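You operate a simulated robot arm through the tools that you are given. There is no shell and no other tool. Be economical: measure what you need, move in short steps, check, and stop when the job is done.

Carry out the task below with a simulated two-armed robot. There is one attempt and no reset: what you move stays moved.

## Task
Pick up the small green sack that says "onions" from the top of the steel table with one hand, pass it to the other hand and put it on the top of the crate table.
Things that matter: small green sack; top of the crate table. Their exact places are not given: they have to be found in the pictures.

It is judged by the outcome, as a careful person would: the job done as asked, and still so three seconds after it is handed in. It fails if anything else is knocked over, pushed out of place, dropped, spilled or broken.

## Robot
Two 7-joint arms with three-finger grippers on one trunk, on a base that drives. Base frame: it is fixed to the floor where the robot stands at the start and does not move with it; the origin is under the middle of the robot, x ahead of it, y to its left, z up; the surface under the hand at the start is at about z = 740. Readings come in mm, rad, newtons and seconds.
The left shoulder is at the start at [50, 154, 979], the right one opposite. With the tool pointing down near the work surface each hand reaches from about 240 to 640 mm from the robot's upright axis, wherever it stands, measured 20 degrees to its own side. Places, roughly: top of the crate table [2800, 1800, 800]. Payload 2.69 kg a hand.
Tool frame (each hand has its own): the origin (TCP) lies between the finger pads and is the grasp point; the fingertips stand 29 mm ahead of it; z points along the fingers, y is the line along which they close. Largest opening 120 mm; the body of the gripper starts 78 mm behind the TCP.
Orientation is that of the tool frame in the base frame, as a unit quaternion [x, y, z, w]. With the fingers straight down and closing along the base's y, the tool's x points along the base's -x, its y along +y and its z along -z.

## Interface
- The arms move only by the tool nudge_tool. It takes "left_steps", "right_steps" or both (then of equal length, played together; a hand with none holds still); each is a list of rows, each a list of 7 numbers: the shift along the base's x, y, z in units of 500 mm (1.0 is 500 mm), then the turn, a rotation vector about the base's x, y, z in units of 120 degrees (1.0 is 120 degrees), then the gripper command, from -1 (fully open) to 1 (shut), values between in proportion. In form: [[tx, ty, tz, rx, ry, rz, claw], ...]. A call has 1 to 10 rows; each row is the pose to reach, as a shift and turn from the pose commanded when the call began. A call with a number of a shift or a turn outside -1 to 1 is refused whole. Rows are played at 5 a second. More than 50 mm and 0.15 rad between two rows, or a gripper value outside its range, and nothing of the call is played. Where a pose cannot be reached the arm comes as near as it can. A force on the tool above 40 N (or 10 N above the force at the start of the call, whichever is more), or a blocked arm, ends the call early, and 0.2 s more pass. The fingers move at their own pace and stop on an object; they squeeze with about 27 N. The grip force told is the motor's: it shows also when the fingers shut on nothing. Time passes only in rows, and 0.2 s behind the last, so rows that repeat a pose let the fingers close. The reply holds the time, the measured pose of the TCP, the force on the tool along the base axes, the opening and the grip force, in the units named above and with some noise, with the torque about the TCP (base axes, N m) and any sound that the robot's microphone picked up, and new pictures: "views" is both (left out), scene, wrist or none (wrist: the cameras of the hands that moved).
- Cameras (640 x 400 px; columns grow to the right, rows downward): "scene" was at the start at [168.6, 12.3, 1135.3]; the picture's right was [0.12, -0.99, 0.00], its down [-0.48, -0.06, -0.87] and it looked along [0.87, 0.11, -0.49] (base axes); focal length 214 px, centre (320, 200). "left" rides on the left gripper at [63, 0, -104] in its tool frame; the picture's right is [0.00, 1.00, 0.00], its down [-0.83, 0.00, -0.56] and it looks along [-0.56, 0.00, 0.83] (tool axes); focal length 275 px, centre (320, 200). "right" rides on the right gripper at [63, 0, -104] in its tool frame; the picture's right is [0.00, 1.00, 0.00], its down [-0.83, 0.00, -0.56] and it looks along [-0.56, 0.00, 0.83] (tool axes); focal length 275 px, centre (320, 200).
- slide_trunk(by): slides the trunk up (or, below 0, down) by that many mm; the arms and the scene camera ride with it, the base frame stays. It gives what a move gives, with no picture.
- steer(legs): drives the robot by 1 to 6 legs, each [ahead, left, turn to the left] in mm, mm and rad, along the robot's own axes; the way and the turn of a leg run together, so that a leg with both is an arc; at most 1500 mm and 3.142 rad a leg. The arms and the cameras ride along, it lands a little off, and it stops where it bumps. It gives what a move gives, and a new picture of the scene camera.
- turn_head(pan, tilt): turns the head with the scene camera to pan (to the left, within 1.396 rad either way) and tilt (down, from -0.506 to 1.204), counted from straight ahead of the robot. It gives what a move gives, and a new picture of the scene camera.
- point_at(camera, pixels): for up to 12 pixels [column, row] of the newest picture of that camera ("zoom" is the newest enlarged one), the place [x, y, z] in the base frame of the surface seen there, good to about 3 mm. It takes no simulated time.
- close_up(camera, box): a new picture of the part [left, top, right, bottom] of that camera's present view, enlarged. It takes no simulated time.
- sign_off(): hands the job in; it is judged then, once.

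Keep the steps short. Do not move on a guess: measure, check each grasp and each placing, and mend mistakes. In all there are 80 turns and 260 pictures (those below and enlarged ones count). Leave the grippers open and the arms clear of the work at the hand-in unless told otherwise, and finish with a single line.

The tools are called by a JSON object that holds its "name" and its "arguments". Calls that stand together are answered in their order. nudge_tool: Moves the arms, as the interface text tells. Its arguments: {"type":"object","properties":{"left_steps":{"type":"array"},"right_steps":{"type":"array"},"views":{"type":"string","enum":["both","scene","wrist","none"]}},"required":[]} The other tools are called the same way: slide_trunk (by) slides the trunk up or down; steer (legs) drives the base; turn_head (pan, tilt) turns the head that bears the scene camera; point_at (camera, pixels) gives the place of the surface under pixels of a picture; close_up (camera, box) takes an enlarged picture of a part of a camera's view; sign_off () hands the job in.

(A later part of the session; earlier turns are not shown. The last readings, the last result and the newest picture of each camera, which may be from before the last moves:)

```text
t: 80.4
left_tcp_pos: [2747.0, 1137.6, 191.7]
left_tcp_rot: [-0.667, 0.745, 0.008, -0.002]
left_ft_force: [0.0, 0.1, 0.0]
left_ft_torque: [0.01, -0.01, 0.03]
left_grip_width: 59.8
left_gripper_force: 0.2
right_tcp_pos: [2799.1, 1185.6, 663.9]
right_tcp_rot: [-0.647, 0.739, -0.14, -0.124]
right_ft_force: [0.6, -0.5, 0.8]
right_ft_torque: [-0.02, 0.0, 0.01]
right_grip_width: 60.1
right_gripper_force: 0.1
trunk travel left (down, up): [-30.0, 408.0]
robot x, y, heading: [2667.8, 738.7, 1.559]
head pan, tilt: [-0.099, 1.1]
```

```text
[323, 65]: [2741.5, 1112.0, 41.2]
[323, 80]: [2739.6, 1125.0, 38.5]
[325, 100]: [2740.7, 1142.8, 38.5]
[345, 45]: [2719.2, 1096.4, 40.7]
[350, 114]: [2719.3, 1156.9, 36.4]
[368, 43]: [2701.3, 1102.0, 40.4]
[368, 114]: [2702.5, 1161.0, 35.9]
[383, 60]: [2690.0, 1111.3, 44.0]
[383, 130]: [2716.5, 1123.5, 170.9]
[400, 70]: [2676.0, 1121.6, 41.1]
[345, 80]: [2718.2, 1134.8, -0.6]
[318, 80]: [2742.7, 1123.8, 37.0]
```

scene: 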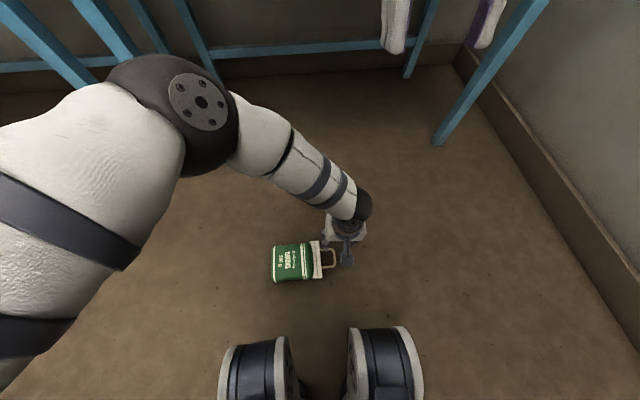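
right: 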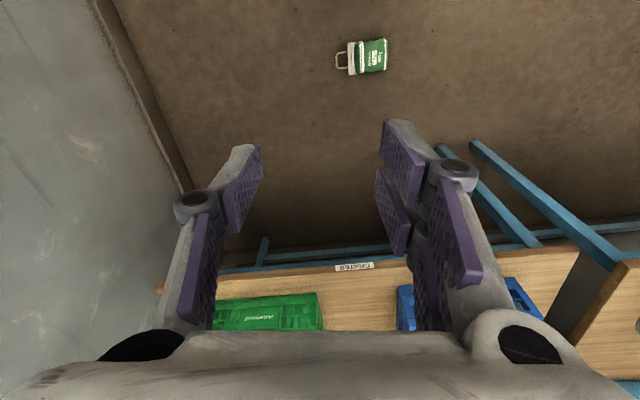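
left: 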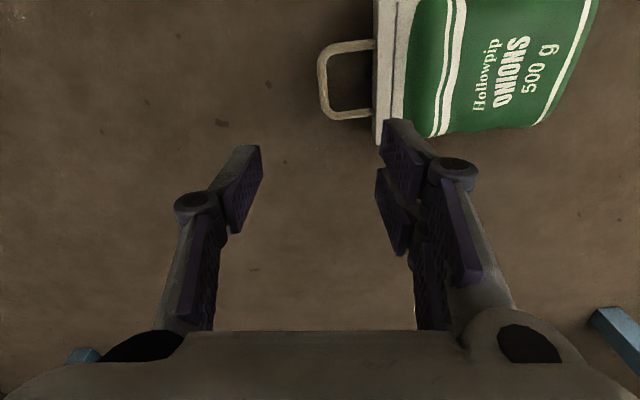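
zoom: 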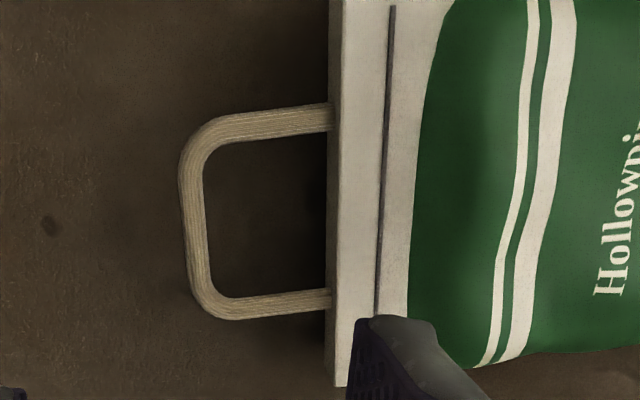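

The crossbar is centred at about (2740,1128,35), with 37 mm free inside the loop. I narrow the fingers to 40 mm and descend over the bar.

{"name": "nudge_tool", "arguments": {"left_steps": [[-0.014, -0.019, 0, 0, 0, 0, 0.333], [-0.014, -0.019, -0.08, 0, 0, 0, 0.333], [-0.014, -0.019, -0.16, 0, 0, 0, 0.333], [-0.014, -0.019, -0.2, 0, 0, 0, 0.333], [-0.014, -0.019, -0.2, 0, 0, 0, 0.333]], "views": "both"}}

{"name": "close_up", "arguments": {"camera": "left", "box": [240, 60, 480, 210]}}

```text
t: 81.6
left_tcp_pos: [2744.7, 1122.7, 90.2]
left_tcp_rot: [-0.661, 0.751, 0.007, -0.002]
left_ft_force: [-1.2, 0.7, 0.4]
left_ft_torque: [-0.01, 0.04, 0.01]
left_grip_width: 40.1
left_gripper_force: 0.1
right_tcp_pos: [2799.7, 1185.6, 664.0]
right_tcp_rot: [-0.647, 0.739, -0.141, -0.124]
right_ft_force: [0.0, -0.1, 0.4]
right_ft_torque: [0.05, 0.01, 0.01]
right_grip_width: 59.9
right_gripper_force: 0.0
trunk travel left (down, up): [-30.0, 408.0]
robot x, y, heading: [2670.6, 738.0, 1.559]
head pan, tilt: [-0.099, 1.1]
```

scene: 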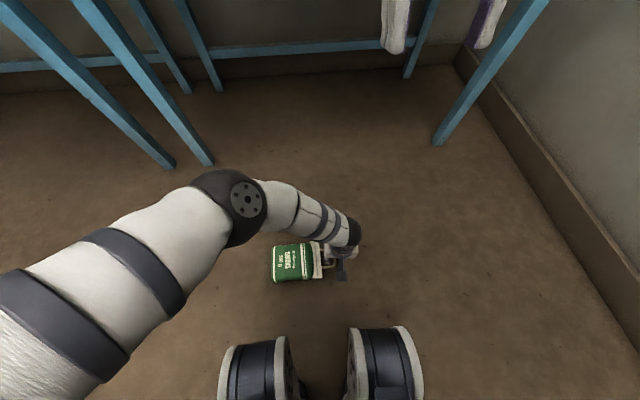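
left: 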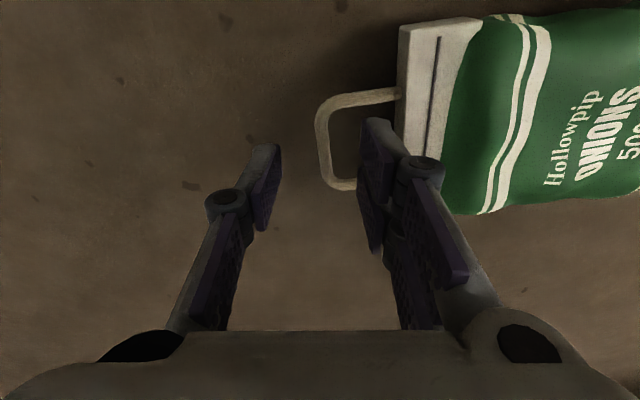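

```text
2.67 times, centred on (360, 135) of left
```

zoom: 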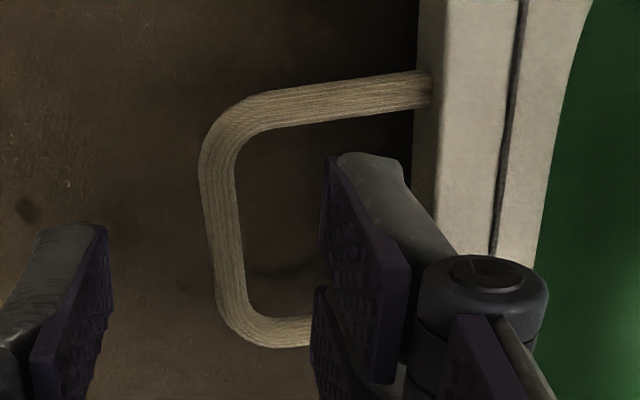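

{"name": "point_at", "arguments": {"camera": "left", "pixels": [[321, 120], [323, 145], [326, 165], [330, 105], [340, 185], [380, 97], [410, 60], [403, 110]]}}

```text
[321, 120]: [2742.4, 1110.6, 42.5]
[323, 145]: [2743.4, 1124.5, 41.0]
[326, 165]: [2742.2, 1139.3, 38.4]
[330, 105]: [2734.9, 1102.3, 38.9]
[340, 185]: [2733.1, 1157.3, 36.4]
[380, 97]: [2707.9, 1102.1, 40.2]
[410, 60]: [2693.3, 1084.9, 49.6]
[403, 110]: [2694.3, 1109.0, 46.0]
```

The bar's middle is at (2741,1129). I correct by (-3,+6), go down to z≈37 and close.

{"name": "nudge_tool", "arguments": {"left_steps": [[-0.006, 0.012, -0.03, 0, 0, 0, 0.333], [-0.006, 0.012, -0.07, 0, 0, 0, 0.333], [-0.006, 0.012, -0.106, 0, 0, 0, 0.333], [-0.006, 0.012, -0.106, 0, 0, 0, 0.333]], "views": "wrist"}}

{"name": "nudge_tool", "arguments": {"left_steps": [[0, 0, 0, 0, 0, 0, 0.6], [0, 0, 0, 0, 0, 0, 0.9], [0, 0, 0, 0, 0, 0, 1], [0, 0, 0, 0, 0, 0, 1]], "views": "wrist"}}

```text
t: 82.6
left_tcp_pos: [2740.1, 1126.0, 38.4]
left_tcp_rot: [-0.662, 0.75, 0.007, -0.003]
left_ft_force: [0.0, -0.6, -0.5]
left_ft_torque: [0.02, -0.04, -0.03]
left_grip_width: 40.3
left_gripper_force: 0.1
right_tcp_pos: [2799.0, 1185.8, 663.5]
right_tcp_rot: [-0.647, 0.739, -0.14, -0.124]
right_ft_force: [0.9, -0.4, 0.5]
right_ft_torque: [-0.01, -0.04, 0.0]
right_grip_width: 60.0
right_gripper_force: 0.0
trunk travel left (down, up): [-30.0, 408.0]
robot x, y, heading: [2666.1, 744.9, 1.56]
head pan, tilt: [-0.099, 1.1]
```

left: 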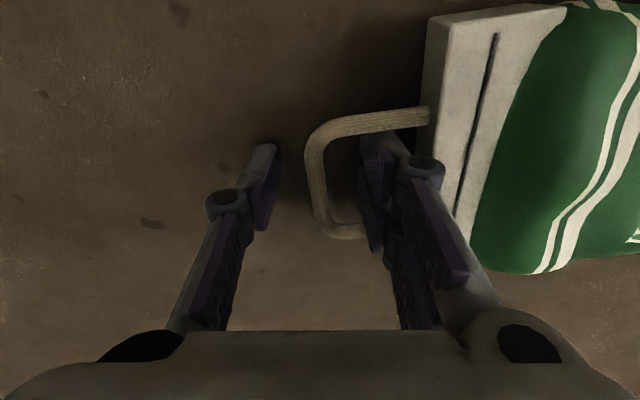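

```text
t: 83.6
left_tcp_pos: [2740.0, 1126.8, 37.0]
left_tcp_rot: [-0.661, 0.75, 0.007, -0.002]
left_ft_force: [-0.4, 1.6, -0.2]
left_ft_torque: [-0.07, 0.0, -0.33]
left_grip_width: 6.9
left_gripper_force: 27.1
right_tcp_pos: [2798.6, 1185.4, 662.5]
right_tcp_rot: [-0.648, 0.738, -0.141, -0.125]
right_ft_force: [0.6, 0.4, 0.7]
right_ft_torque: [-0.01, -0.02, 0.02]
right_grip_width: 60.0
right_gripper_force: 0.0
trunk travel left (down, up): [-30.0, 408.0]
robot x, y, heading: [2671.6, 740.9, 1.564]
head pan, tilt: [-0.099, 1.1]
```

left: 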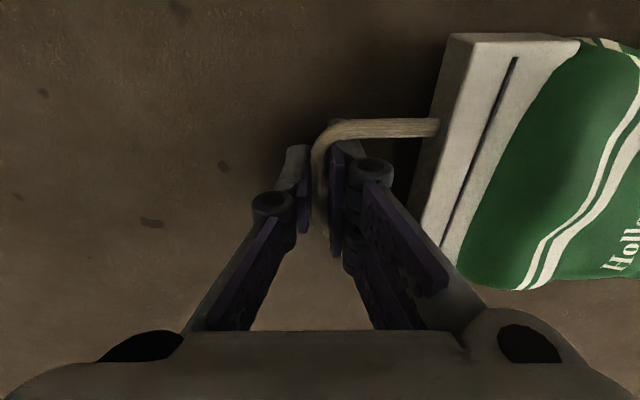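

The bar is held (width 6.9, 27 N). I raise it on an arc about the sack's bottom edge so the sack stands up as it lifts.

{"name": "nudge_tool", "arguments": {"left_steps": [[-0.025, 0, 0.082, 0, 0, 0, 1], [-0.067, 0, 0.157, 0, 0, 0, 1], [-0.124, 0, 0.221, 0, 0, 0, 1], [-0.193, 0, 0.271, 0, 0, 0, 1], [-0.272, 0, 0.305, 0, 0, 0, 1], [-0.35, 0, 0.321, 0, 0, 0, 1], [-0.35, 0, 0.321, 0, 0, 0, 1]], "views": "both"}}

```text
t: 85.2
left_tcp_pos: [2566.1, 1129.8, 198.6]
left_tcp_rot: [-0.66, 0.751, 0.007, -0.001]
left_ft_force: [7.7, -5.2, 29.5]
left_ft_torque: [0.06, -0.01, 0.01]
left_grip_width: 6.8
left_gripper_force: 26.3
right_tcp_pos: [2799.5, 1184.6, 663.7]
right_tcp_rot: [-0.648, 0.739, -0.14, -0.123]
right_ft_force: [0.3, -0.3, -0.8]
right_ft_torque: [0.01, -0.01, 0.01]
right_grip_width: 59.9
right_gripper_force: 0.0
trunk travel left (down, up): [-30.0, 408.0]
robot x, y, heading: [2669.0, 738.9, 1.556]
head pan, tilt: [-0.099, 1.1]
```

scene: 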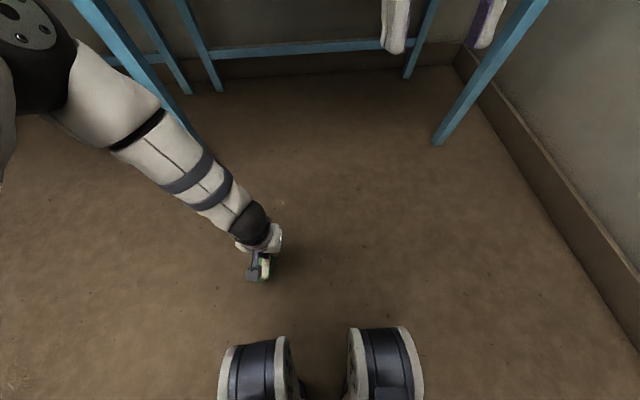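
left: 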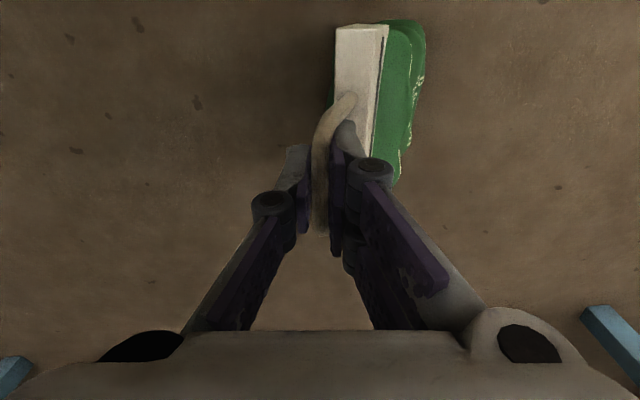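

The sack is nearly upright. I lift it 100 mm and look.

{"name": "nudge_tool", "arguments": {"left_steps": [[0, 0, 0.03, 0, 0, 0, 1], [0, 0, 0.07, 0, 0, 0, 1], [0, 0, 0.12, 0, 0, 0, 1], [0, 0, 0.2, 0, 0, 0, 1], [0, 0, 0.2, 0, 0, 0, 1]], "views": "both"}}

{"name": "close_up", "arguments": {"camera": "scene", "box": [200, 200, 340, 310]}}

```text
t: 86.4
left_tcp_pos: [2567.4, 1127.0, 295.7]
left_tcp_rot: [-0.661, 0.75, 0.007, -0.004]
left_ft_force: [-0.1, -0.1, -4.9]
left_ft_torque: [0.0, 0.04, 0.0]
left_grip_width: 6.5
left_gripper_force: 27.4
right_tcp_pos: [2798.9, 1185.1, 663.9]
right_tcp_rot: [-0.648, 0.739, -0.14, -0.123]
right_ft_force: [0.7, 0.0, -0.5]
right_ft_torque: [-0.01, -0.03, -0.02]
right_grip_width: 60.0
right_gripper_force: 0.0
trunk travel left (down, up): [-30.0, 408.0]
robot x, y, heading: [2669.4, 742.0, 1.56]
head pan, tilt: [-0.099, 1.1]
```

scene: 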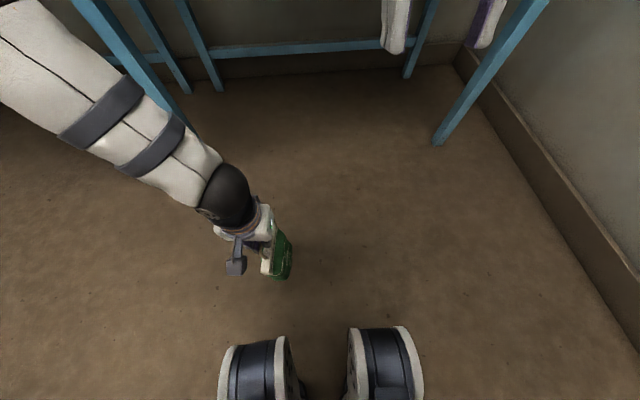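
left: 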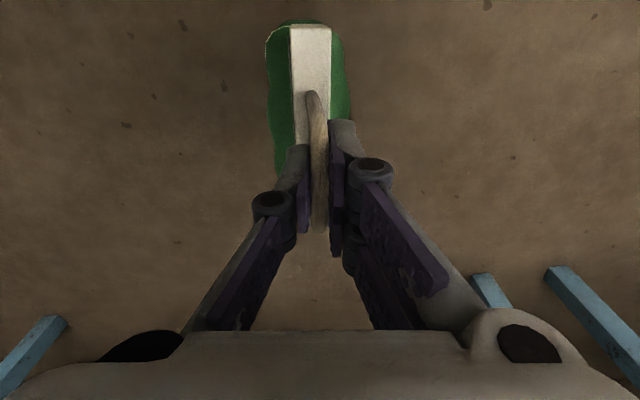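

```text
3.64 times, centred on (270, 255) of scene
```

zoom: 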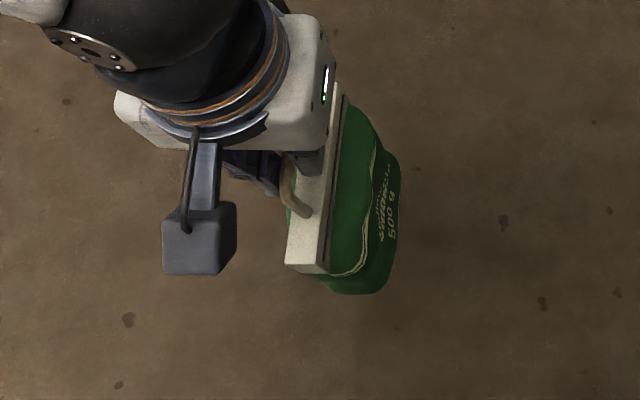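

The sack hangs straight and steady (weight ~5 N). I raise the trunk 400 mm and check the hold.

{"name": "slide_trunk", "arguments": {"by": 400}}

{"name": "turn_head", "arguments": {"pan": 0.0, "tilt": 0.6}}

```text
t: 90.2
left_tcp_pos: [2566.3, 1127.8, 697.2]
left_tcp_rot: [-0.662, 0.75, 0.005, -0.003]
left_ft_force: [0.5, 0.5, -5.0]
left_ft_torque: [0.02, 0.06, 0.0]
left_grip_width: 6.4
left_gripper_force: 27.4
right_tcp_pos: [2797.8, 1167.8, 1106.3]
right_tcp_rot: [-0.653, 0.745, -0.103, -0.09]
right_ft_force: [0.1, 0.5, -0.9]
right_ft_torque: [-0.02, 0.01, -0.02]
right_grip_width: 60.3
right_gripper_force: 0.0
trunk travel left (down, up): [-430.0, 8.0]
robot x, y, heading: [2670.4, 739.6, 1.561]
head pan, tilt: [-0.099, 1.1]
```

```text
t: 91.2
left_tcp_pos: [2566.7, 1129.1, 698.4]
left_tcp_rot: [-0.661, 0.75, 0.007, -0.003]
left_ft_force: [-0.1, -0.5, -4.9]
left_ft_torque: [0.01, 0.02, 0.03]
left_grip_width: 6.8
left_gripper_force: 27.0
right_tcp_pos: [2797.8, 1168.3, 1107.4]
right_tcp_rot: [-0.653, 0.745, -0.102, -0.091]
right_ft_force: [-0.2, 0.3, -0.2]
right_ft_torque: [-0.01, -0.01, 0.04]
right_grip_width: 60.2
right_gripper_force: 0.0
trunk travel left (down, up): [-430.0, 8.0]
robot x, y, heading: [2665.1, 739.6, 1.56]
head pan, tilt: [0.0, 0.6]
```

scene: 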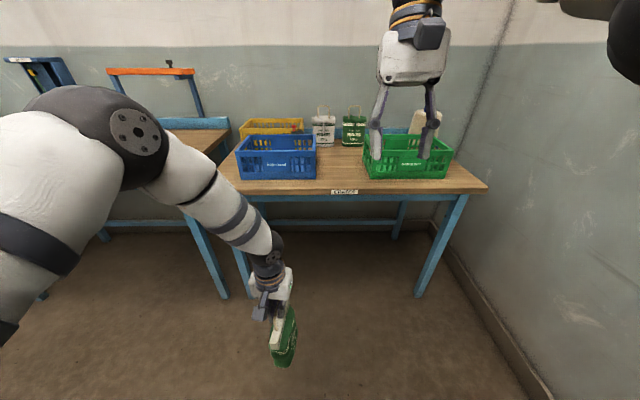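

The sack is secure. I raise the left hand to z≈1000 and yaw it -85° so the header runs left to right. I also measure the free space on the crate table between the crates, near (340,165).

{"name": "point_at", "arguments": {"camera": "scene", "pixels": [[340, 185], [340, 165], [340, 152], [318, 178], [318, 150], [363, 178], [366, 150], [470, 185], [326, 140], [352, 140], [225, 170], [435, 182]]}}

{"name": "nudge_tool", "arguments": {"left_steps": [[0, 0, 0.06, 0, 0, -0.07, 1], [0, 0, 0.12, 0, 0, -0.14, 1], [0, 0, 0.18, 0, 0, -0.21, 1], [0, 0, 0.24, 0, 0, -0.28, 1], [0, 0, 0.3, 0, 0, -0.35, 1], [0, 0, 0.36, 0, 0, -0.42, 1], [0, 0, 0.42, 0, 0, -0.49, 1], [0, 0, 0.48, 0, 0, -0.56, 1], [0, 0, 0.54, 0, 0, -0.63, 1], [0, 0, 0.6, 0, 0, -0.7, 1]], "views": "scene"}}

```text
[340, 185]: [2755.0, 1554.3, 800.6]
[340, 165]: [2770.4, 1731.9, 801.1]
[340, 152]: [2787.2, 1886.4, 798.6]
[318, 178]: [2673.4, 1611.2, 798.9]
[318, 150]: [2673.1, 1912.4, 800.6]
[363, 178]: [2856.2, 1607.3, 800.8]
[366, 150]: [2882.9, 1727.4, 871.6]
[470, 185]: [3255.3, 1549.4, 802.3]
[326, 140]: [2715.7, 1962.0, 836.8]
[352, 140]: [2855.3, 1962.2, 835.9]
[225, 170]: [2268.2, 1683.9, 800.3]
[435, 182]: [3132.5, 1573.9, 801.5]
```

```text
t: 93.4
left_tcp_pos: [2565.4, 1126.8, 1001.0]
left_tcp_rot: [0.012, 1.0, 0.007, 0.003]
left_ft_force: [-0.5, -0.5, -4.7]
left_ft_torque: [0.01, 0.01, 0.0]
left_grip_width: 6.9
left_gripper_force: 27.3
right_tcp_pos: [2798.2, 1167.2, 1108.2]
right_tcp_rot: [-0.653, 0.745, -0.102, -0.089]
right_ft_force: [0.9, 0.6, 0.0]
right_ft_torque: [0.05, 0.0, 0.0]
right_grip_width: 60.1
right_gripper_force: 0.0
trunk travel left (down, up): [-430.0, 8.0]
robot x, y, heading: [2666.3, 742.0, 1.552]
head pan, tilt: [0.0, 0.6]
```

scene: 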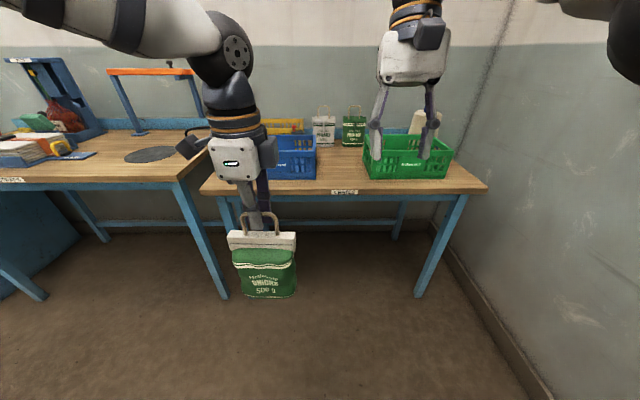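

The clear spot between the crates is x 2673..2860, y 1550..1930, so I'll aim for about (2765,1680) at z 800. Now I reorient the right hand for the pass. I untilt it and yaw so it closes along y.

{"name": "nudge_tool", "arguments": {"right_steps": [[0.02, -0.02, 0, 0.065, 0, 0, 0], [0.04, -0.04, 0, 0.129, 0, 0, 0], [0.06, -0.06, 0, 0.129, 0, 0, 0]], "views": "none"}}

{"name": "nudge_tool", "arguments": {"right_steps": [[0, 0, 0, 0, 0, 0.0698, 0], [0, 0, 0, 0, 0, 0.1396, 0], [0, 0, 0, 0, 0, 0.2094, 0], [0, 0, 0, 0, 0, 0.2792, 0], [0, 0, 0, 0, 0, 0.349, 0], [0, 0, 0, 0, 0, 0.4188, 0], [0, 0, 0, 0, 0, 0.4886, 0], [0, 0, 0, 0, 0, 0.5584, 0], [0, 0, 0, 0, 0, 0.6282, 0], [0, 0, 0, 0, 0, 0.698, 0]], "views": "scene"}}

```text
t: 94.2
left_tcp_pos: [2566.2, 1126.9, 998.9]
left_tcp_rot: [0.01, 1.0, 0.007, 0.003]
left_ft_force: [-0.4, -0.6, -5.7]
left_ft_torque: [0.04, -0.01, -0.02]
left_grip_width: 6.7
left_gripper_force: 27.4
right_tcp_pos: [2828.6, 1136.5, 1107.2]
right_tcp_rot: [-0.659, 0.752, -0.001, 0.0]
right_ft_force: [0.6, -0.4, 0.3]
right_ft_torque: [0.0, 0.01, -0.02]
right_grip_width: 59.8
right_gripper_force: 0.1
trunk travel left (down, up): [-430.0, 8.0]
robot x, y, heading: [2671.3, 744.1, 1.564]
head pan, tilt: [0.0, 0.6]
```

```text
t: 96.4
left_tcp_pos: [2566.0, 1127.1, 999.1]
left_tcp_rot: [0.01, 1.0, 0.007, 0.003]
left_ft_force: [0.1, -0.2, -4.7]
left_ft_torque: [0.04, 0.03, 0.0]
left_grip_width: 6.8
left_gripper_force: 27.4
right_tcp_pos: [2826.7, 1137.7, 1107.9]
right_tcp_rot: [0.993, -0.118, 0.002, 0.001]
right_ft_force: [-0.6, -0.2, -0.2]
right_ft_torque: [0.0, 0.01, -0.03]
right_grip_width: 60.1
right_gripper_force: 0.0
trunk travel left (down, up): [-430.0, 8.0]
robot x, y, heading: [2667.1, 743.6, 1.562]
head pan, tilt: [0.0, 0.6]
```

scene: 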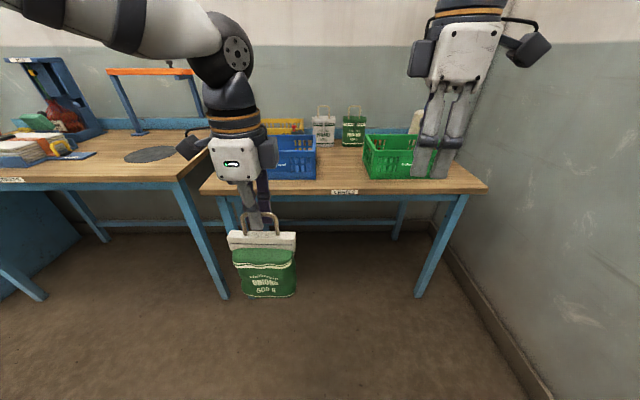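

Now the right hand tilts 60° toward the left, with 12° of remaining yaw, while moving a little closer. I also measure the header.

{"name": "nudge_tool", "arguments": {"right_steps": [[-0.01, 0, -0.01, 0.008, 0.0621, 0.0113, 0], [-0.02, 0, -0.02, 0.0161, 0.1241, 0.0227, 0], [-0.03, 0, -0.03, 0.0242, 0.1862, 0.034, 0], [-0.04, 0, -0.04, 0.0322, 0.2483, 0.0453, 0], [-0.05, 0, -0.05, 0.0403, 0.3103, 0.0566, 0], [-0.06, 0, -0.06, 0.0483, 0.3724, 0.068, 0], [-0.07, 0, -0.07, 0.0564, 0.4344, 0.0793, 0], [-0.08, 0, -0.08, 0.0644, 0.4965, 0.0906, 0], [-0.08, 0, -0.08, 0.0644, 0.4965, 0.0906, 0]], "views": "both"}}

{"name": "point_at", "arguments": {"camera": "scene", "pixels": [[230, 234], [294, 236], [230, 246], [295, 247], [262, 236], [285, 236], [262, 215], [265, 297], [240, 297], [290, 241]]}}

{"name": "close_up", "arguments": {"camera": "scene", "box": [200, 180, 360, 310]}}

```text
t: 98.4
left_tcp_pos: [2566.9, 1127.9, 998.5]
left_tcp_rot: [0.01, 1.0, 0.007, 0.003]
left_ft_force: [-0.4, -0.2, -4.3]
left_ft_torque: [0.04, -0.06, 0.0]
left_grip_width: 6.6
left_gripper_force: 27.1
right_tcp_pos: [2787.4, 1137.3, 1068.4]
right_tcp_rot: [0.867, -0.014, -0.499, -0.006]
right_ft_force: [-0.4, 1.1, -0.5]
right_ft_torque: [0.03, -0.01, 0.01]
right_grip_width: 59.9
right_gripper_force: 0.0
trunk travel left (down, up): [-430.0, 8.0]
robot x, y, heading: [2663.7, 738.9, 1.558]
head pan, tilt: [0.0, 0.6]
```

scene: 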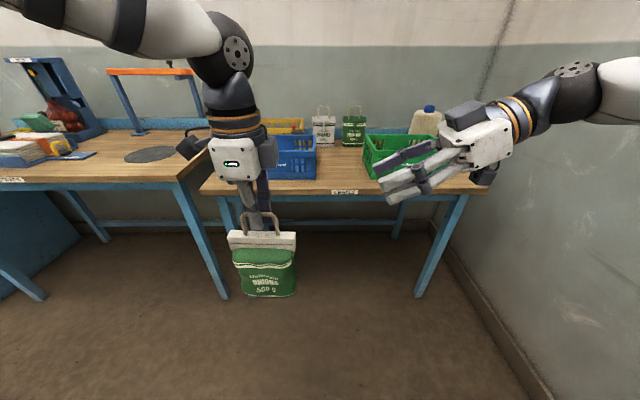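
right: 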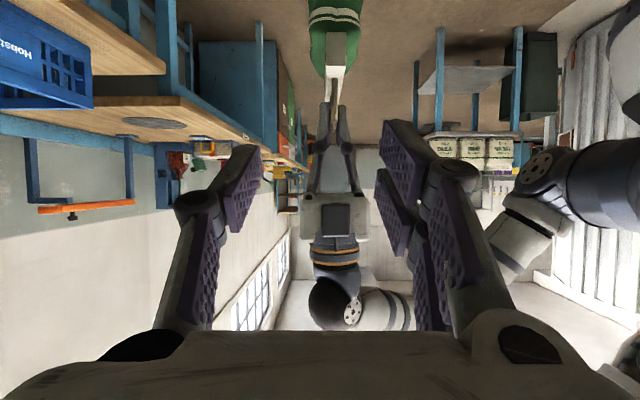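

```text
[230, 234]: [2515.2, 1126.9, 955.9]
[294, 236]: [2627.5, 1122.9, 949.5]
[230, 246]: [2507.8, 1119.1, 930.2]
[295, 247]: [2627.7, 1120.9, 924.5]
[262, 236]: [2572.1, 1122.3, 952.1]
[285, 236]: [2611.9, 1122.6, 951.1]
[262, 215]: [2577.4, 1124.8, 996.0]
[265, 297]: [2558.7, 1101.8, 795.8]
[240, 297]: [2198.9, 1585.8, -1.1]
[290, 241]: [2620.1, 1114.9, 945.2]
```

```text
3.08 times, centred on (280, 245) of scene
```

zoom: 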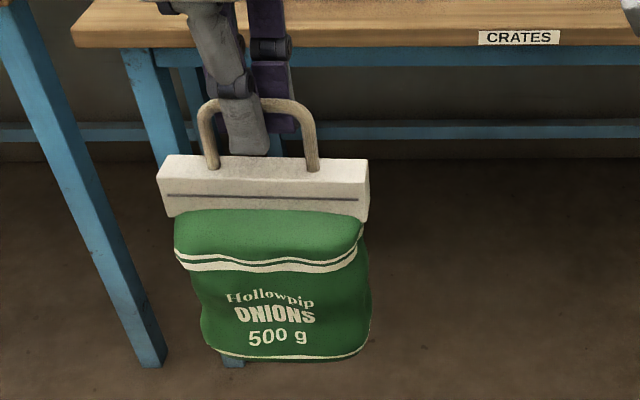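

The table's label reads "CRATES", so it is the right one. The header spans x 2510..2627, y≈1123, z 925..951. The right hand goes to a pre-grasp 110 mm back, at (2690,1121,1005).

{"name": "nudge_tool", "arguments": {"right_steps": [[-0.06, -0.011, -0.04, 0, 0, 0, 0], [-0.12, -0.022, -0.08, 0, 0, 0, 0], [-0.194, -0.032, -0.126, 0, 0, 0, 0], [-0.194, -0.032, -0.126, 0, 0, 0, 0]], "views": "wrist"}}

{"name": "point_at", "arguments": {"camera": "right", "pixels": [[313, 60], [340, 60], [326, 60], [326, 80], [326, 95], [332, 130], [315, 80], [340, 80], [320, 100], [335, 100]]}}

```text
t: 99.4
left_tcp_pos: [2565.4, 1126.0, 999.3]
left_tcp_rot: [0.01, 1.0, 0.007, 0.003]
left_ft_force: [0.5, -0.2, -5.1]
left_ft_torque: [-0.01, 0.01, 0.0]
left_grip_width: 6.6
left_gripper_force: 27.6
right_tcp_pos: [2690.5, 1120.3, 1004.2]
right_tcp_rot: [0.867, -0.014, -0.498, -0.005]
right_ft_force: [0.5, 0.4, -0.3]
right_ft_torque: [-0.02, -0.01, 0.02]
right_grip_width: 59.8
right_gripper_force: 0.1
trunk travel left (down, up): [-430.0, 8.0]
robot x, y, heading: [2669.8, 737.9, 1.553]
head pan, tilt: [0.0, 0.6]
```

right: 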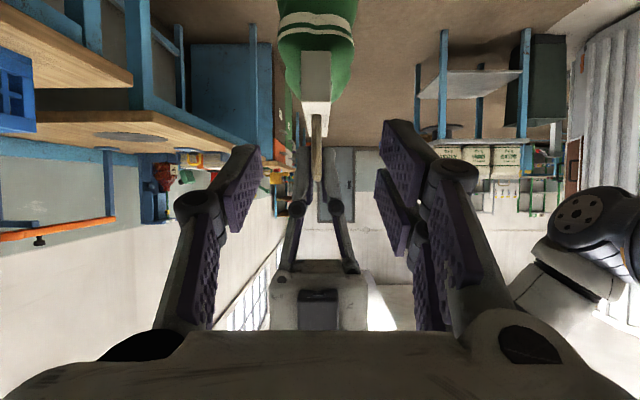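

```text
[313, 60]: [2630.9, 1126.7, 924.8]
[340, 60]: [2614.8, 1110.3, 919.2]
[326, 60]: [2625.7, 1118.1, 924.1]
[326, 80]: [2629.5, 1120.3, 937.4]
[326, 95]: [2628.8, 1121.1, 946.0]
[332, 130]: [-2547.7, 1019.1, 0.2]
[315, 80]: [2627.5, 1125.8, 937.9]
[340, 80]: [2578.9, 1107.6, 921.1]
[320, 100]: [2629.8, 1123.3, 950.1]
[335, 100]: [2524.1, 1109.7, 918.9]
```

The header end is centred at col ~316. I advance along the fingers to (2595,1123.5,949).

{"name": "nudge_tool", "arguments": {"right_steps": [[-0.06, 0.006, -0.035, 0, 0, 0, 0], [-0.12, 0.006, -0.069, 0, 0, 0, 0], [-0.16, 0.006, -0.092, 0, 0, 0, 0], [-0.191, 0.006, -0.11, 0, 0, 0, 0], [-0.191, 0.006, -0.11, 0, 0, 0, 0]], "views": "both"}}

{"name": "close_up", "arguments": {"camera": "scene", "box": [200, 180, 360, 310]}}

```text
t: 100.6
left_tcp_pos: [2566.2, 1126.8, 999.9]
left_tcp_rot: [0.011, 1.0, 0.007, 0.003]
left_ft_force: [0.5, 0.2, -4.9]
left_ft_torque: [0.0, -0.01, 0.03]
left_grip_width: 6.5
left_gripper_force: 27.3
right_tcp_pos: [2593.5, 1123.5, 950.3]
right_tcp_rot: [0.867, -0.014, -0.499, -0.005]
right_ft_force: [0.5, -0.1, 0.2]
right_ft_torque: [0.0, 0.0, 0.02]
right_grip_width: 59.7
right_gripper_force: 0.0
trunk travel left (down, up): [-430.0, 8.0]
robot x, y, heading: [2666.5, 741.3, 1.557]
head pan, tilt: [0.0, 0.6]
```

scene: 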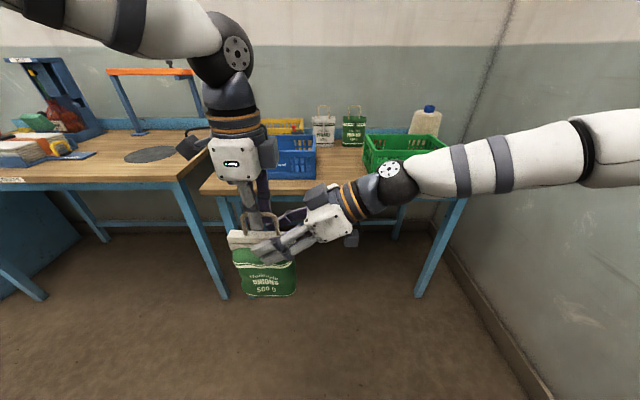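
right: 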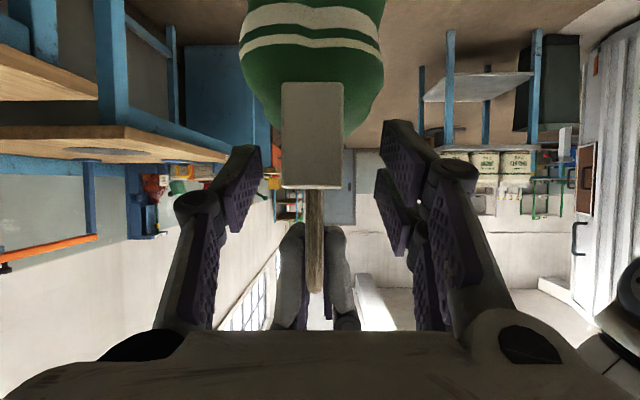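

```text
3.08 times, centred on (280, 245) of scene
```

zoom: 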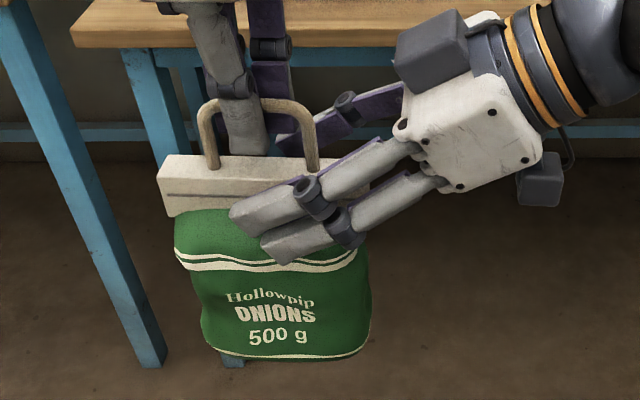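

The fingers straddle the header deeply. I close the right hand.

{"name": "nudge_tool", "arguments": {"right_steps": [[0, 0, 0, 0, 0, 0, 0.4], [0, 0, 0, 0, 0, 0, 0.8], [0, 0, 0, 0, 0, 0, 1], [0, 0, 0, 0, 0, 0, 1]], "views": "none"}}

{"name": "close_up", "arguments": {"camera": "scene", "box": [200, 180, 360, 310]}}

```text
t: 101.6
left_tcp_pos: [2566.6, 1126.8, 998.4]
left_tcp_rot: [0.01, 1.0, 0.006, 0.003]
left_ft_force: [2.9, -10.9, -4.0]
left_ft_torque: [-0.09, -0.22, 0.14]
left_grip_width: 6.5
left_gripper_force: 27.1
right_tcp_pos: [2594.1, 1125.4, 950.7]
right_tcp_rot: [0.867, -0.014, -0.499, -0.005]
right_ft_force: [-3.3, 9.8, -0.2]
right_ft_torque: [-0.42, 0.06, -0.36]
right_grip_width: 27.3
right_gripper_force: 26.3
trunk travel left (down, up): [-430.0, 8.0]
robot x, y, heading: [2667.4, 737.7, 1.557]
head pan, tilt: [0.0, 0.6]
```

```text
3.08 times, centred on (280, 245) of scene
```

zoom: 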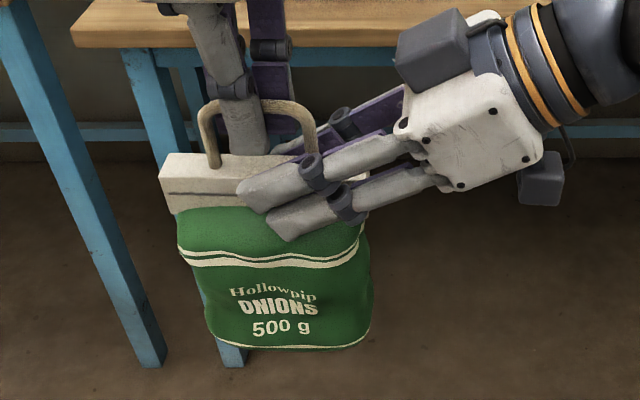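

The width of 27 means the tips touch the green shoulder. I reopen, rise 9 mm and close again.

{"name": "nudge_tool", "arguments": {"right_steps": [[0, -0.002, 0, 0, 0, 0, 0.3], [0, -0.002, 0, 0, 0, 0, 0.3], [0, -0.002, 0.018, 0, 0, 0, 0.3], [0, -0.002, 0.018, 0, 0, 0, 0.6], [0, -0.002, 0.018, 0, 0, 0, 1], [0, -0.002, 0.018, 0, 0, 0, 1], [0, -0.002, 0.018, 0, 0, 0, 1]], "views": "wrist"}}

{"name": "close_up", "arguments": {"camera": "scene", "box": [200, 180, 360, 310]}}

```text
t: 103.2
left_tcp_pos: [2565.0, 1127.1, 999.7]
left_tcp_rot: [0.012, 1.0, 0.007, 0.002]
left_ft_force: [2.2, -0.4, -3.2]
left_ft_torque: [0.23, -0.15, 0.29]
left_grip_width: 6.7
left_gripper_force: 27.2
right_tcp_pos: [2594.8, 1124.1, 960.1]
right_tcp_rot: [0.867, -0.014, -0.499, -0.005]
right_ft_force: [-2.1, -0.2, -0.4]
right_ft_torque: [-0.22, 0.04, -0.28]
right_grip_width: 20.5
right_gripper_force: 27.0
trunk travel left (down, up): [-430.0, 8.0]
robot x, y, heading: [2669.8, 742.0, 1.556]
head pan, tilt: [0.0, 0.6]
```

right: 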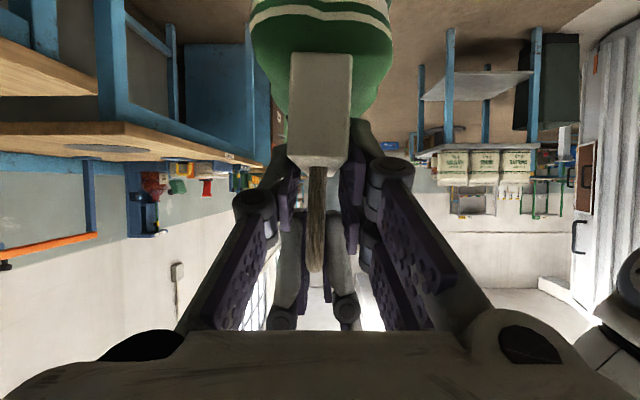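

```text
3.08 times, centred on (280, 245) of scene
```

zoom: 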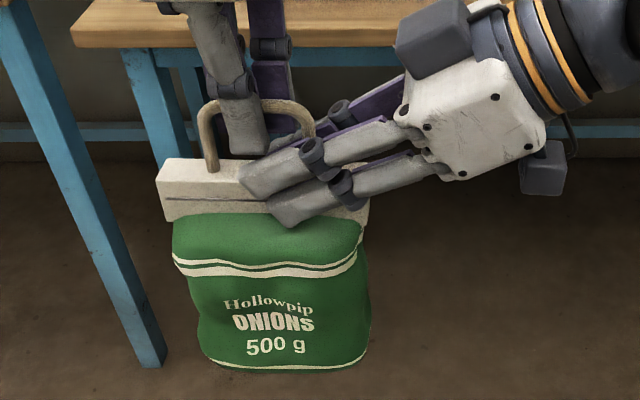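

Both hands hold it now (right 20.5 mm on the header, left on the handle). I'll keep both on for the drive so it can't slip. I lift both 80 mm together to clear the table, then check the right elbow's room to the wall.

{"name": "nudge_tool", "arguments": {"left_steps": [[0, 0, 0.04, 0, 0, 0, 1], [0, 0, 0.08, 0, 0, 0, 1], [0, 0, 0.12, 0, 0, 0, 1], [0, 0, 0.16, 0, 0, 0, 1], [0, 0, 0.16, 0, 0, 0, 1]], "right_steps": [[0, 0, 0.04, 0, 0, 0, 1], [0, 0, 0.08, 0, 0, 0, 1], [0, 0, 0.12, 0, 0, 0, 1], [0, 0, 0.16, 0, 0, 0, 1], [0, 0, 0.16, 0, 0, 0, 1]], "views": "none"}}

{"name": "turn_head", "arguments": {"pan": -0.9, "tilt": 0.5}}

```text
t: 104.4
left_tcp_pos: [2567.0, 1128.2, 1078.2]
left_tcp_rot: [0.011, 1.0, 0.006, 0.004]
left_ft_force: [11.3, -17.3, -0.7]
left_ft_torque: [-0.1, -0.4, 0.13]
left_grip_width: 6.3
left_gripper_force: 27.2
right_tcp_pos: [2595.0, 1123.9, 1037.1]
right_tcp_rot: [0.866, -0.015, -0.499, -0.006]
right_ft_force: [-11.2, 16.8, -5.2]
right_ft_torque: [-0.56, -0.2, -0.55]
right_grip_width: 21.0
right_gripper_force: 27.5
trunk travel left (down, up): [-430.0, 8.0]
robot x, y, heading: [2668.4, 743.5, 1.565]
head pan, tilt: [0.0, 0.6]
```

```text
t: 105.6
left_tcp_pos: [2565.6, 1128.5, 1077.0]
left_tcp_rot: [0.01, 1.0, 0.006, 0.004]
left_ft_force: [11.9, -15.2, 0.2]
left_ft_torque: [-0.1, -0.32, 0.13]
left_grip_width: 6.6
left_gripper_force: 27.2
right_tcp_pos: [2593.9, 1123.1, 1037.3]
right_tcp_rot: [0.867, -0.014, -0.498, -0.005]
right_ft_force: [-12.4, 16.0, -5.2]
right_ft_torque: [-0.51, -0.33, -0.54]
right_grip_width: 21.3
right_gripper_force: 27.4
trunk travel left (down, up): [-430.0, 8.0]
robot x, y, heading: [2670.5, 738.6, 1.559]
head pan, tilt: [-0.901, 0.499]
```

scene: 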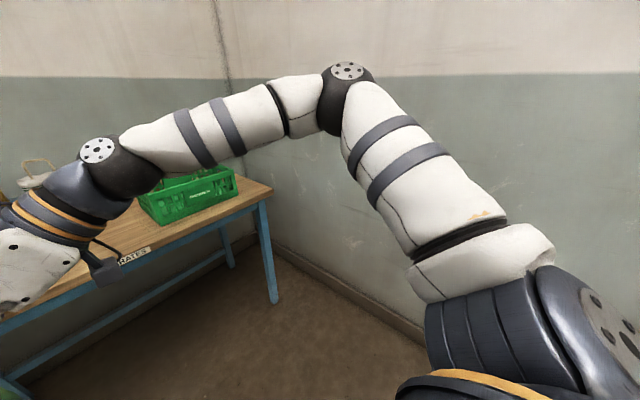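

{"name": "point_at", "arguments": {"camera": "scene", "pixels": [[345, 72], [330, 100], [370, 80], [300, 90], [400, 130], [500, 90], [300, 60], [236, 180], [140, 190], [190, 175], [238, 165], [480, 160]]}}

```text
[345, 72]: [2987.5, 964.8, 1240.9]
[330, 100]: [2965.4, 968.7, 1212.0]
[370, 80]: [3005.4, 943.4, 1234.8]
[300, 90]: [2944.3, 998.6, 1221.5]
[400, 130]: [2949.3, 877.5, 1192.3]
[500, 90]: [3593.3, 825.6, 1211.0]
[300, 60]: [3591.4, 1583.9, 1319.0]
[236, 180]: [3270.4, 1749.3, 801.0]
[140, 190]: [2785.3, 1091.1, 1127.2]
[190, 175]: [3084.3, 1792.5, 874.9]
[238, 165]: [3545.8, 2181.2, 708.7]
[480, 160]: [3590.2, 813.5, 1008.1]
```

The elbow is at x≈3030 and the wall at x≈3590, so there is plenty of room. I lift both 40 mm more so the sack clears the crate rims, then strafe right 197 mm in two legs.

{"name": "nudge_tool", "arguments": {"left_steps": [[0, 0, 0.027, 0, 0, 0, 1], [0, 0, 0.054, 0, 0, 0, 1], [0, 0, 0.08, 0, 0, 0, 1]], "right_steps": [[0, 0, 0.027, 0, 0, 0, 1], [0, 0, 0.054, 0, 0, 0, 1], [0, 0, 0.08, 0, 0, 0, 1]], "views": "none"}}

{"name": "turn_head", "arguments": {"pan": 0.0, "tilt": 0.65}}

{"name": "steer", "arguments": {"legs": [[0, -97, 0], [0, -100, 0.01]]}}

```text
t: 106.4
left_tcp_pos: [2566.5, 1126.1, 1118.9]
left_tcp_rot: [0.01, 1.0, 0.007, 0.004]
left_ft_force: [17.3, -11.3, 1.1]
left_ft_torque: [-0.02, -0.68, 0.22]
left_grip_width: 6.6
left_gripper_force: 26.9
right_tcp_pos: [2595.3, 1121.6, 1078.4]
right_tcp_rot: [0.867, -0.014, -0.498, -0.005]
right_ft_force: [-16.7, 12.5, -7.7]
right_ft_torque: [-0.4, -0.2, -0.45]
right_grip_width: 21.5
right_gripper_force: 27.5
trunk travel left (down, up): [-430.0, 8.0]
robot x, y, heading: [2665.2, 741.9, 1.563]
head pan, tilt: [-0.901, 0.499]
```

```text
t: 107.6
left_tcp_pos: [2565.9, 1127.7, 1118.4]
left_tcp_rot: [0.011, 1.0, 0.007, 0.004]
left_ft_force: [16.6, -8.9, 10.2]
left_ft_torque: [-0.03, -0.7, 0.18]
left_grip_width: 6.3
left_gripper_force: 27.0
right_tcp_pos: [2596.2, 1122.8, 1078.3]
right_tcp_rot: [0.867, -0.013, -0.498, -0.005]
right_ft_force: [-16.4, 10.4, -15.3]
right_ft_torque: [-0.43, -0.42, -0.4]
right_grip_width: 21.2
right_gripper_force: 26.5
trunk travel left (down, up): [-430.0, 8.0]
robot x, y, heading: [2665.5, 742.9, 1.56]
head pan, tilt: [0.0, 0.649]
```

scene: 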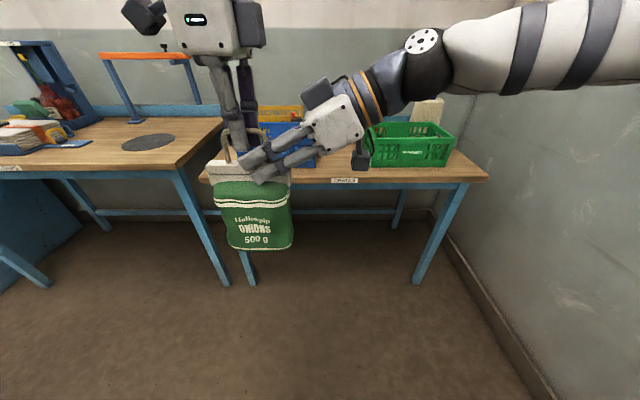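

```text
t: 110.0
left_tcp_pos: [2760.4, 1125.2, 1118.6]
left_tcp_rot: [0.005, 1.0, 0.007, 0.003]
left_ft_force: [7.8, -10.8, 17.6]
left_ft_torque: [-0.04, -0.33, 0.19]
left_grip_width: 6.5
left_gripper_force: 27.1
right_tcp_pos: [2789.1, 1121.1, 1078.0]
right_tcp_rot: [0.867, -0.009, -0.498, -0.002]
right_ft_force: [-8.6, 10.9, -22.7]
right_ft_torque: [-0.5, -0.61, -0.48]
right_grip_width: 21.2
right_gripper_force: 27.0
trunk travel left (down, up): [-430.0, 8.0]
robot x, y, heading: [2866.6, 736.9, 1.567]
head pan, tilt: [0.0, 0.649]
```

scene: 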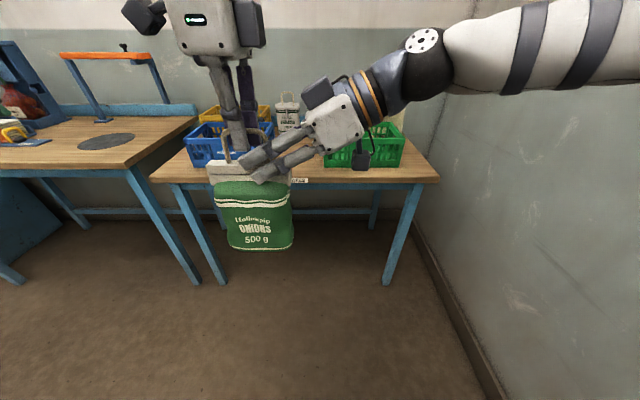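

The sack is in line with the gap (x≈2762). I drive ahead in short legs, most of the way first.

{"name": "steer", "arguments": {"legs": [[150, 0, 0], [150, 0, 0], [120, 0, 0]]}}

```text
t: 113.2
left_tcp_pos: [2756.4, 1543.5, 1117.6]
left_tcp_rot: [0.004, 1.0, 0.007, 0.002]
left_ft_force: [2.5, -10.6, -3.1]
left_ft_torque: [-0.04, 0.06, 0.22]
left_grip_width: 6.5
left_gripper_force: 26.6
right_tcp_pos: [2786.2, 1539.6, 1079.1]
right_tcp_rot: [0.867, -0.008, -0.498, -0.001]
right_ft_force: [-1.8, 11.0, -2.4]
right_ft_torque: [-0.4, -0.12, -0.48]
right_grip_width: 21.1
right_gripper_force: 27.1
trunk travel left (down, up): [-430.0, 8.0]
robot x, y, heading: [2865.9, 1156.3, 1.571]
head pan, tilt: [0.0, 0.649]
```

scene: 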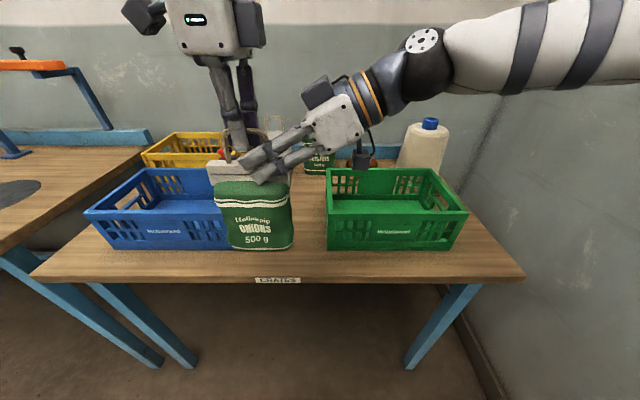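

Still held. I measure the crates' inner sides, the table edge and the sack's bottom.

{"name": "point_at", "arguments": {"camera": "scene", "pixels": [[230, 247], [232, 240], [328, 247], [328, 200], [330, 170], [440, 200], [310, 245], [310, 200], [300, 278], [262, 249], [216, 215], [292, 220]]}}

```text
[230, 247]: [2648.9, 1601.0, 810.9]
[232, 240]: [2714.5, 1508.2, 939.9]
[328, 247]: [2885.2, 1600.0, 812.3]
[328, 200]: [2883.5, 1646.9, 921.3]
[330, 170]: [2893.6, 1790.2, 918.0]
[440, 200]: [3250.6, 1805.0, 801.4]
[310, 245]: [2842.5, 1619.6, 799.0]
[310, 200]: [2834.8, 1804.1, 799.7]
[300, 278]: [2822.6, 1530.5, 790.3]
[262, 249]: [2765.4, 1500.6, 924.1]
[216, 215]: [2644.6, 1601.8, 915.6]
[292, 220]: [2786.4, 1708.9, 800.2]
```

{"name": "close_up", "arguments": {"camera": "scene", "box": [200, 90, 440, 290]}}

{"name": "point_at", "arguments": {"camera": "scene", "pixels": [[360, 167], [355, 166], [366, 160], [362, 140], [340, 140], [345, 145], [270, 183], [300, 165]]}}

```text
2.00 times, centred on (320, 190) of scene
```

zoom: 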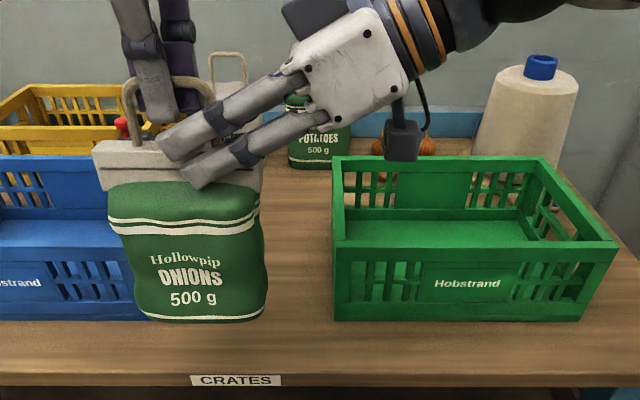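

```text
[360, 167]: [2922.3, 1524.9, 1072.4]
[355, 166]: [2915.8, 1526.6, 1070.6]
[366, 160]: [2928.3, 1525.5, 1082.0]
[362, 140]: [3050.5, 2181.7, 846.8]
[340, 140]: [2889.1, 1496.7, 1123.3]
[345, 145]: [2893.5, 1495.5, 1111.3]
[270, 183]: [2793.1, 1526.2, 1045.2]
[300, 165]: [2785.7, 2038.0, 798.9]
```

The right hand's camera bottom will end about 30 mm above the green crate's rim, which is fine. I drive the last 125 mm.

{"name": "steer", "arguments": {"legs": [[65, 0, 0], [60, 0, 0]]}}

{"name": "close_up", "arguments": {"camera": "scene", "box": [180, 90, 420, 290]}}

```text
t: 114.8
left_tcp_pos: [2756.1, 1669.3, 1117.6]
left_tcp_rot: [0.004, 1.0, 0.006, 0.003]
left_ft_force: [4.6, -14.8, -2.6]
left_ft_torque: [-0.15, -0.08, 0.13]
left_grip_width: 6.8
left_gripper_force: 27.1
right_tcp_pos: [2786.3, 1664.9, 1078.7]
right_tcp_rot: [0.867, -0.009, -0.497, -0.001]
right_ft_force: [-4.3, 16.5, -4.0]
right_ft_torque: [-0.55, -0.19, -0.52]
right_grip_width: 20.7
right_gripper_force: 26.9
trunk travel left (down, up): [-430.0, 8.0]
robot x, y, heading: [2863.1, 1282.2, 1.577]
head pan, tilt: [0.0, 0.649]
```

scene: 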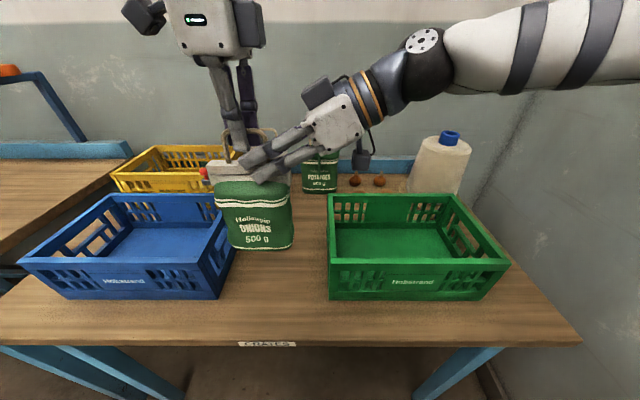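

```text
2.00 times, centred on (300, 190) of scene
```

zoom: 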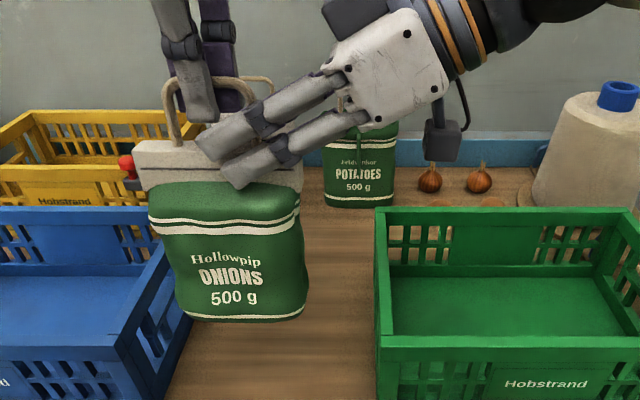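

The sack hangs above the clear spot. To complete the pass, the left opens and rises off the handle while the right holds.

{"name": "nudge_tool", "arguments": {"left_steps": [[0, 0, 0, 0, 0, 0, 0.7], [0, 0, 0, 0, 0, 0, 0.4], [0, 0, 0, 0, 0, 0, 0.4], [0, 0, 0.05, 0, 0, 0, 0.4], [0, 0, 0.11, 0, 0, 0, 0.4], [-0.03, -0.02, 0.14, 0, 0, 0, 0.4], [-0.12, -0.06, 0.14, 0, 0, 0, 0.4]], "views": "both"}}

{"name": "close_up", "arguments": {"camera": "scene", "box": [180, 90, 420, 290]}}

```text
t: 116.4
left_tcp_pos: [2695.8, 1638.7, 1188.8]
left_tcp_rot: [0.005, 1.0, 0.007, 0.003]
left_ft_force: [-0.2, 0.4, -0.4]
left_ft_torque: [-0.02, -0.03, -0.05]
left_grip_width: 36.0
left_gripper_force: 0.0
right_tcp_pos: [2784.5, 1662.4, 1078.1]
right_tcp_rot: [0.868, -0.008, -0.497, -0.002]
right_ft_force: [-0.1, -0.2, -5.6]
right_ft_torque: [-0.02, -0.16, -0.01]
right_grip_width: 20.2
right_gripper_force: 26.6
trunk travel left (down, up): [-430.0, 8.0]
robot x, y, heading: [2865.2, 1283.7, 1.575]
head pan, tilt: [0.0, 0.649]
```

scene: 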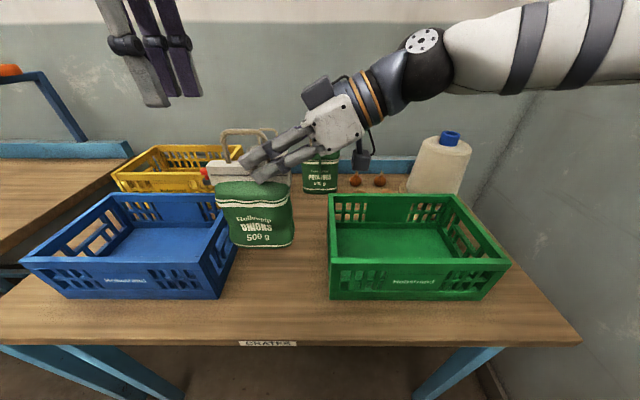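
left: 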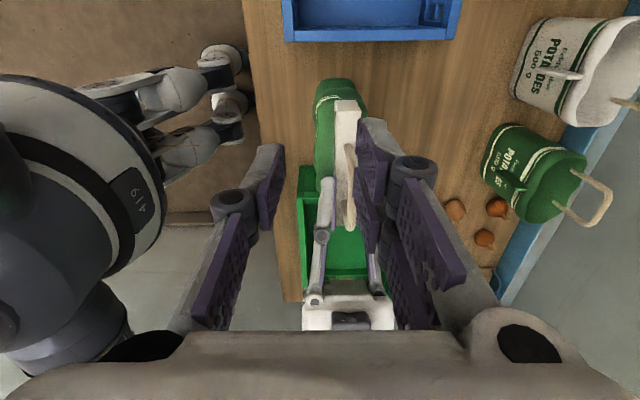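

```text
2.00 times, centred on (300, 190) of scene
```

zoom: 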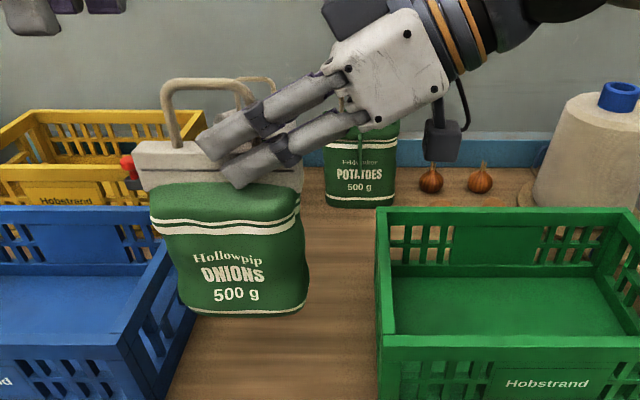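

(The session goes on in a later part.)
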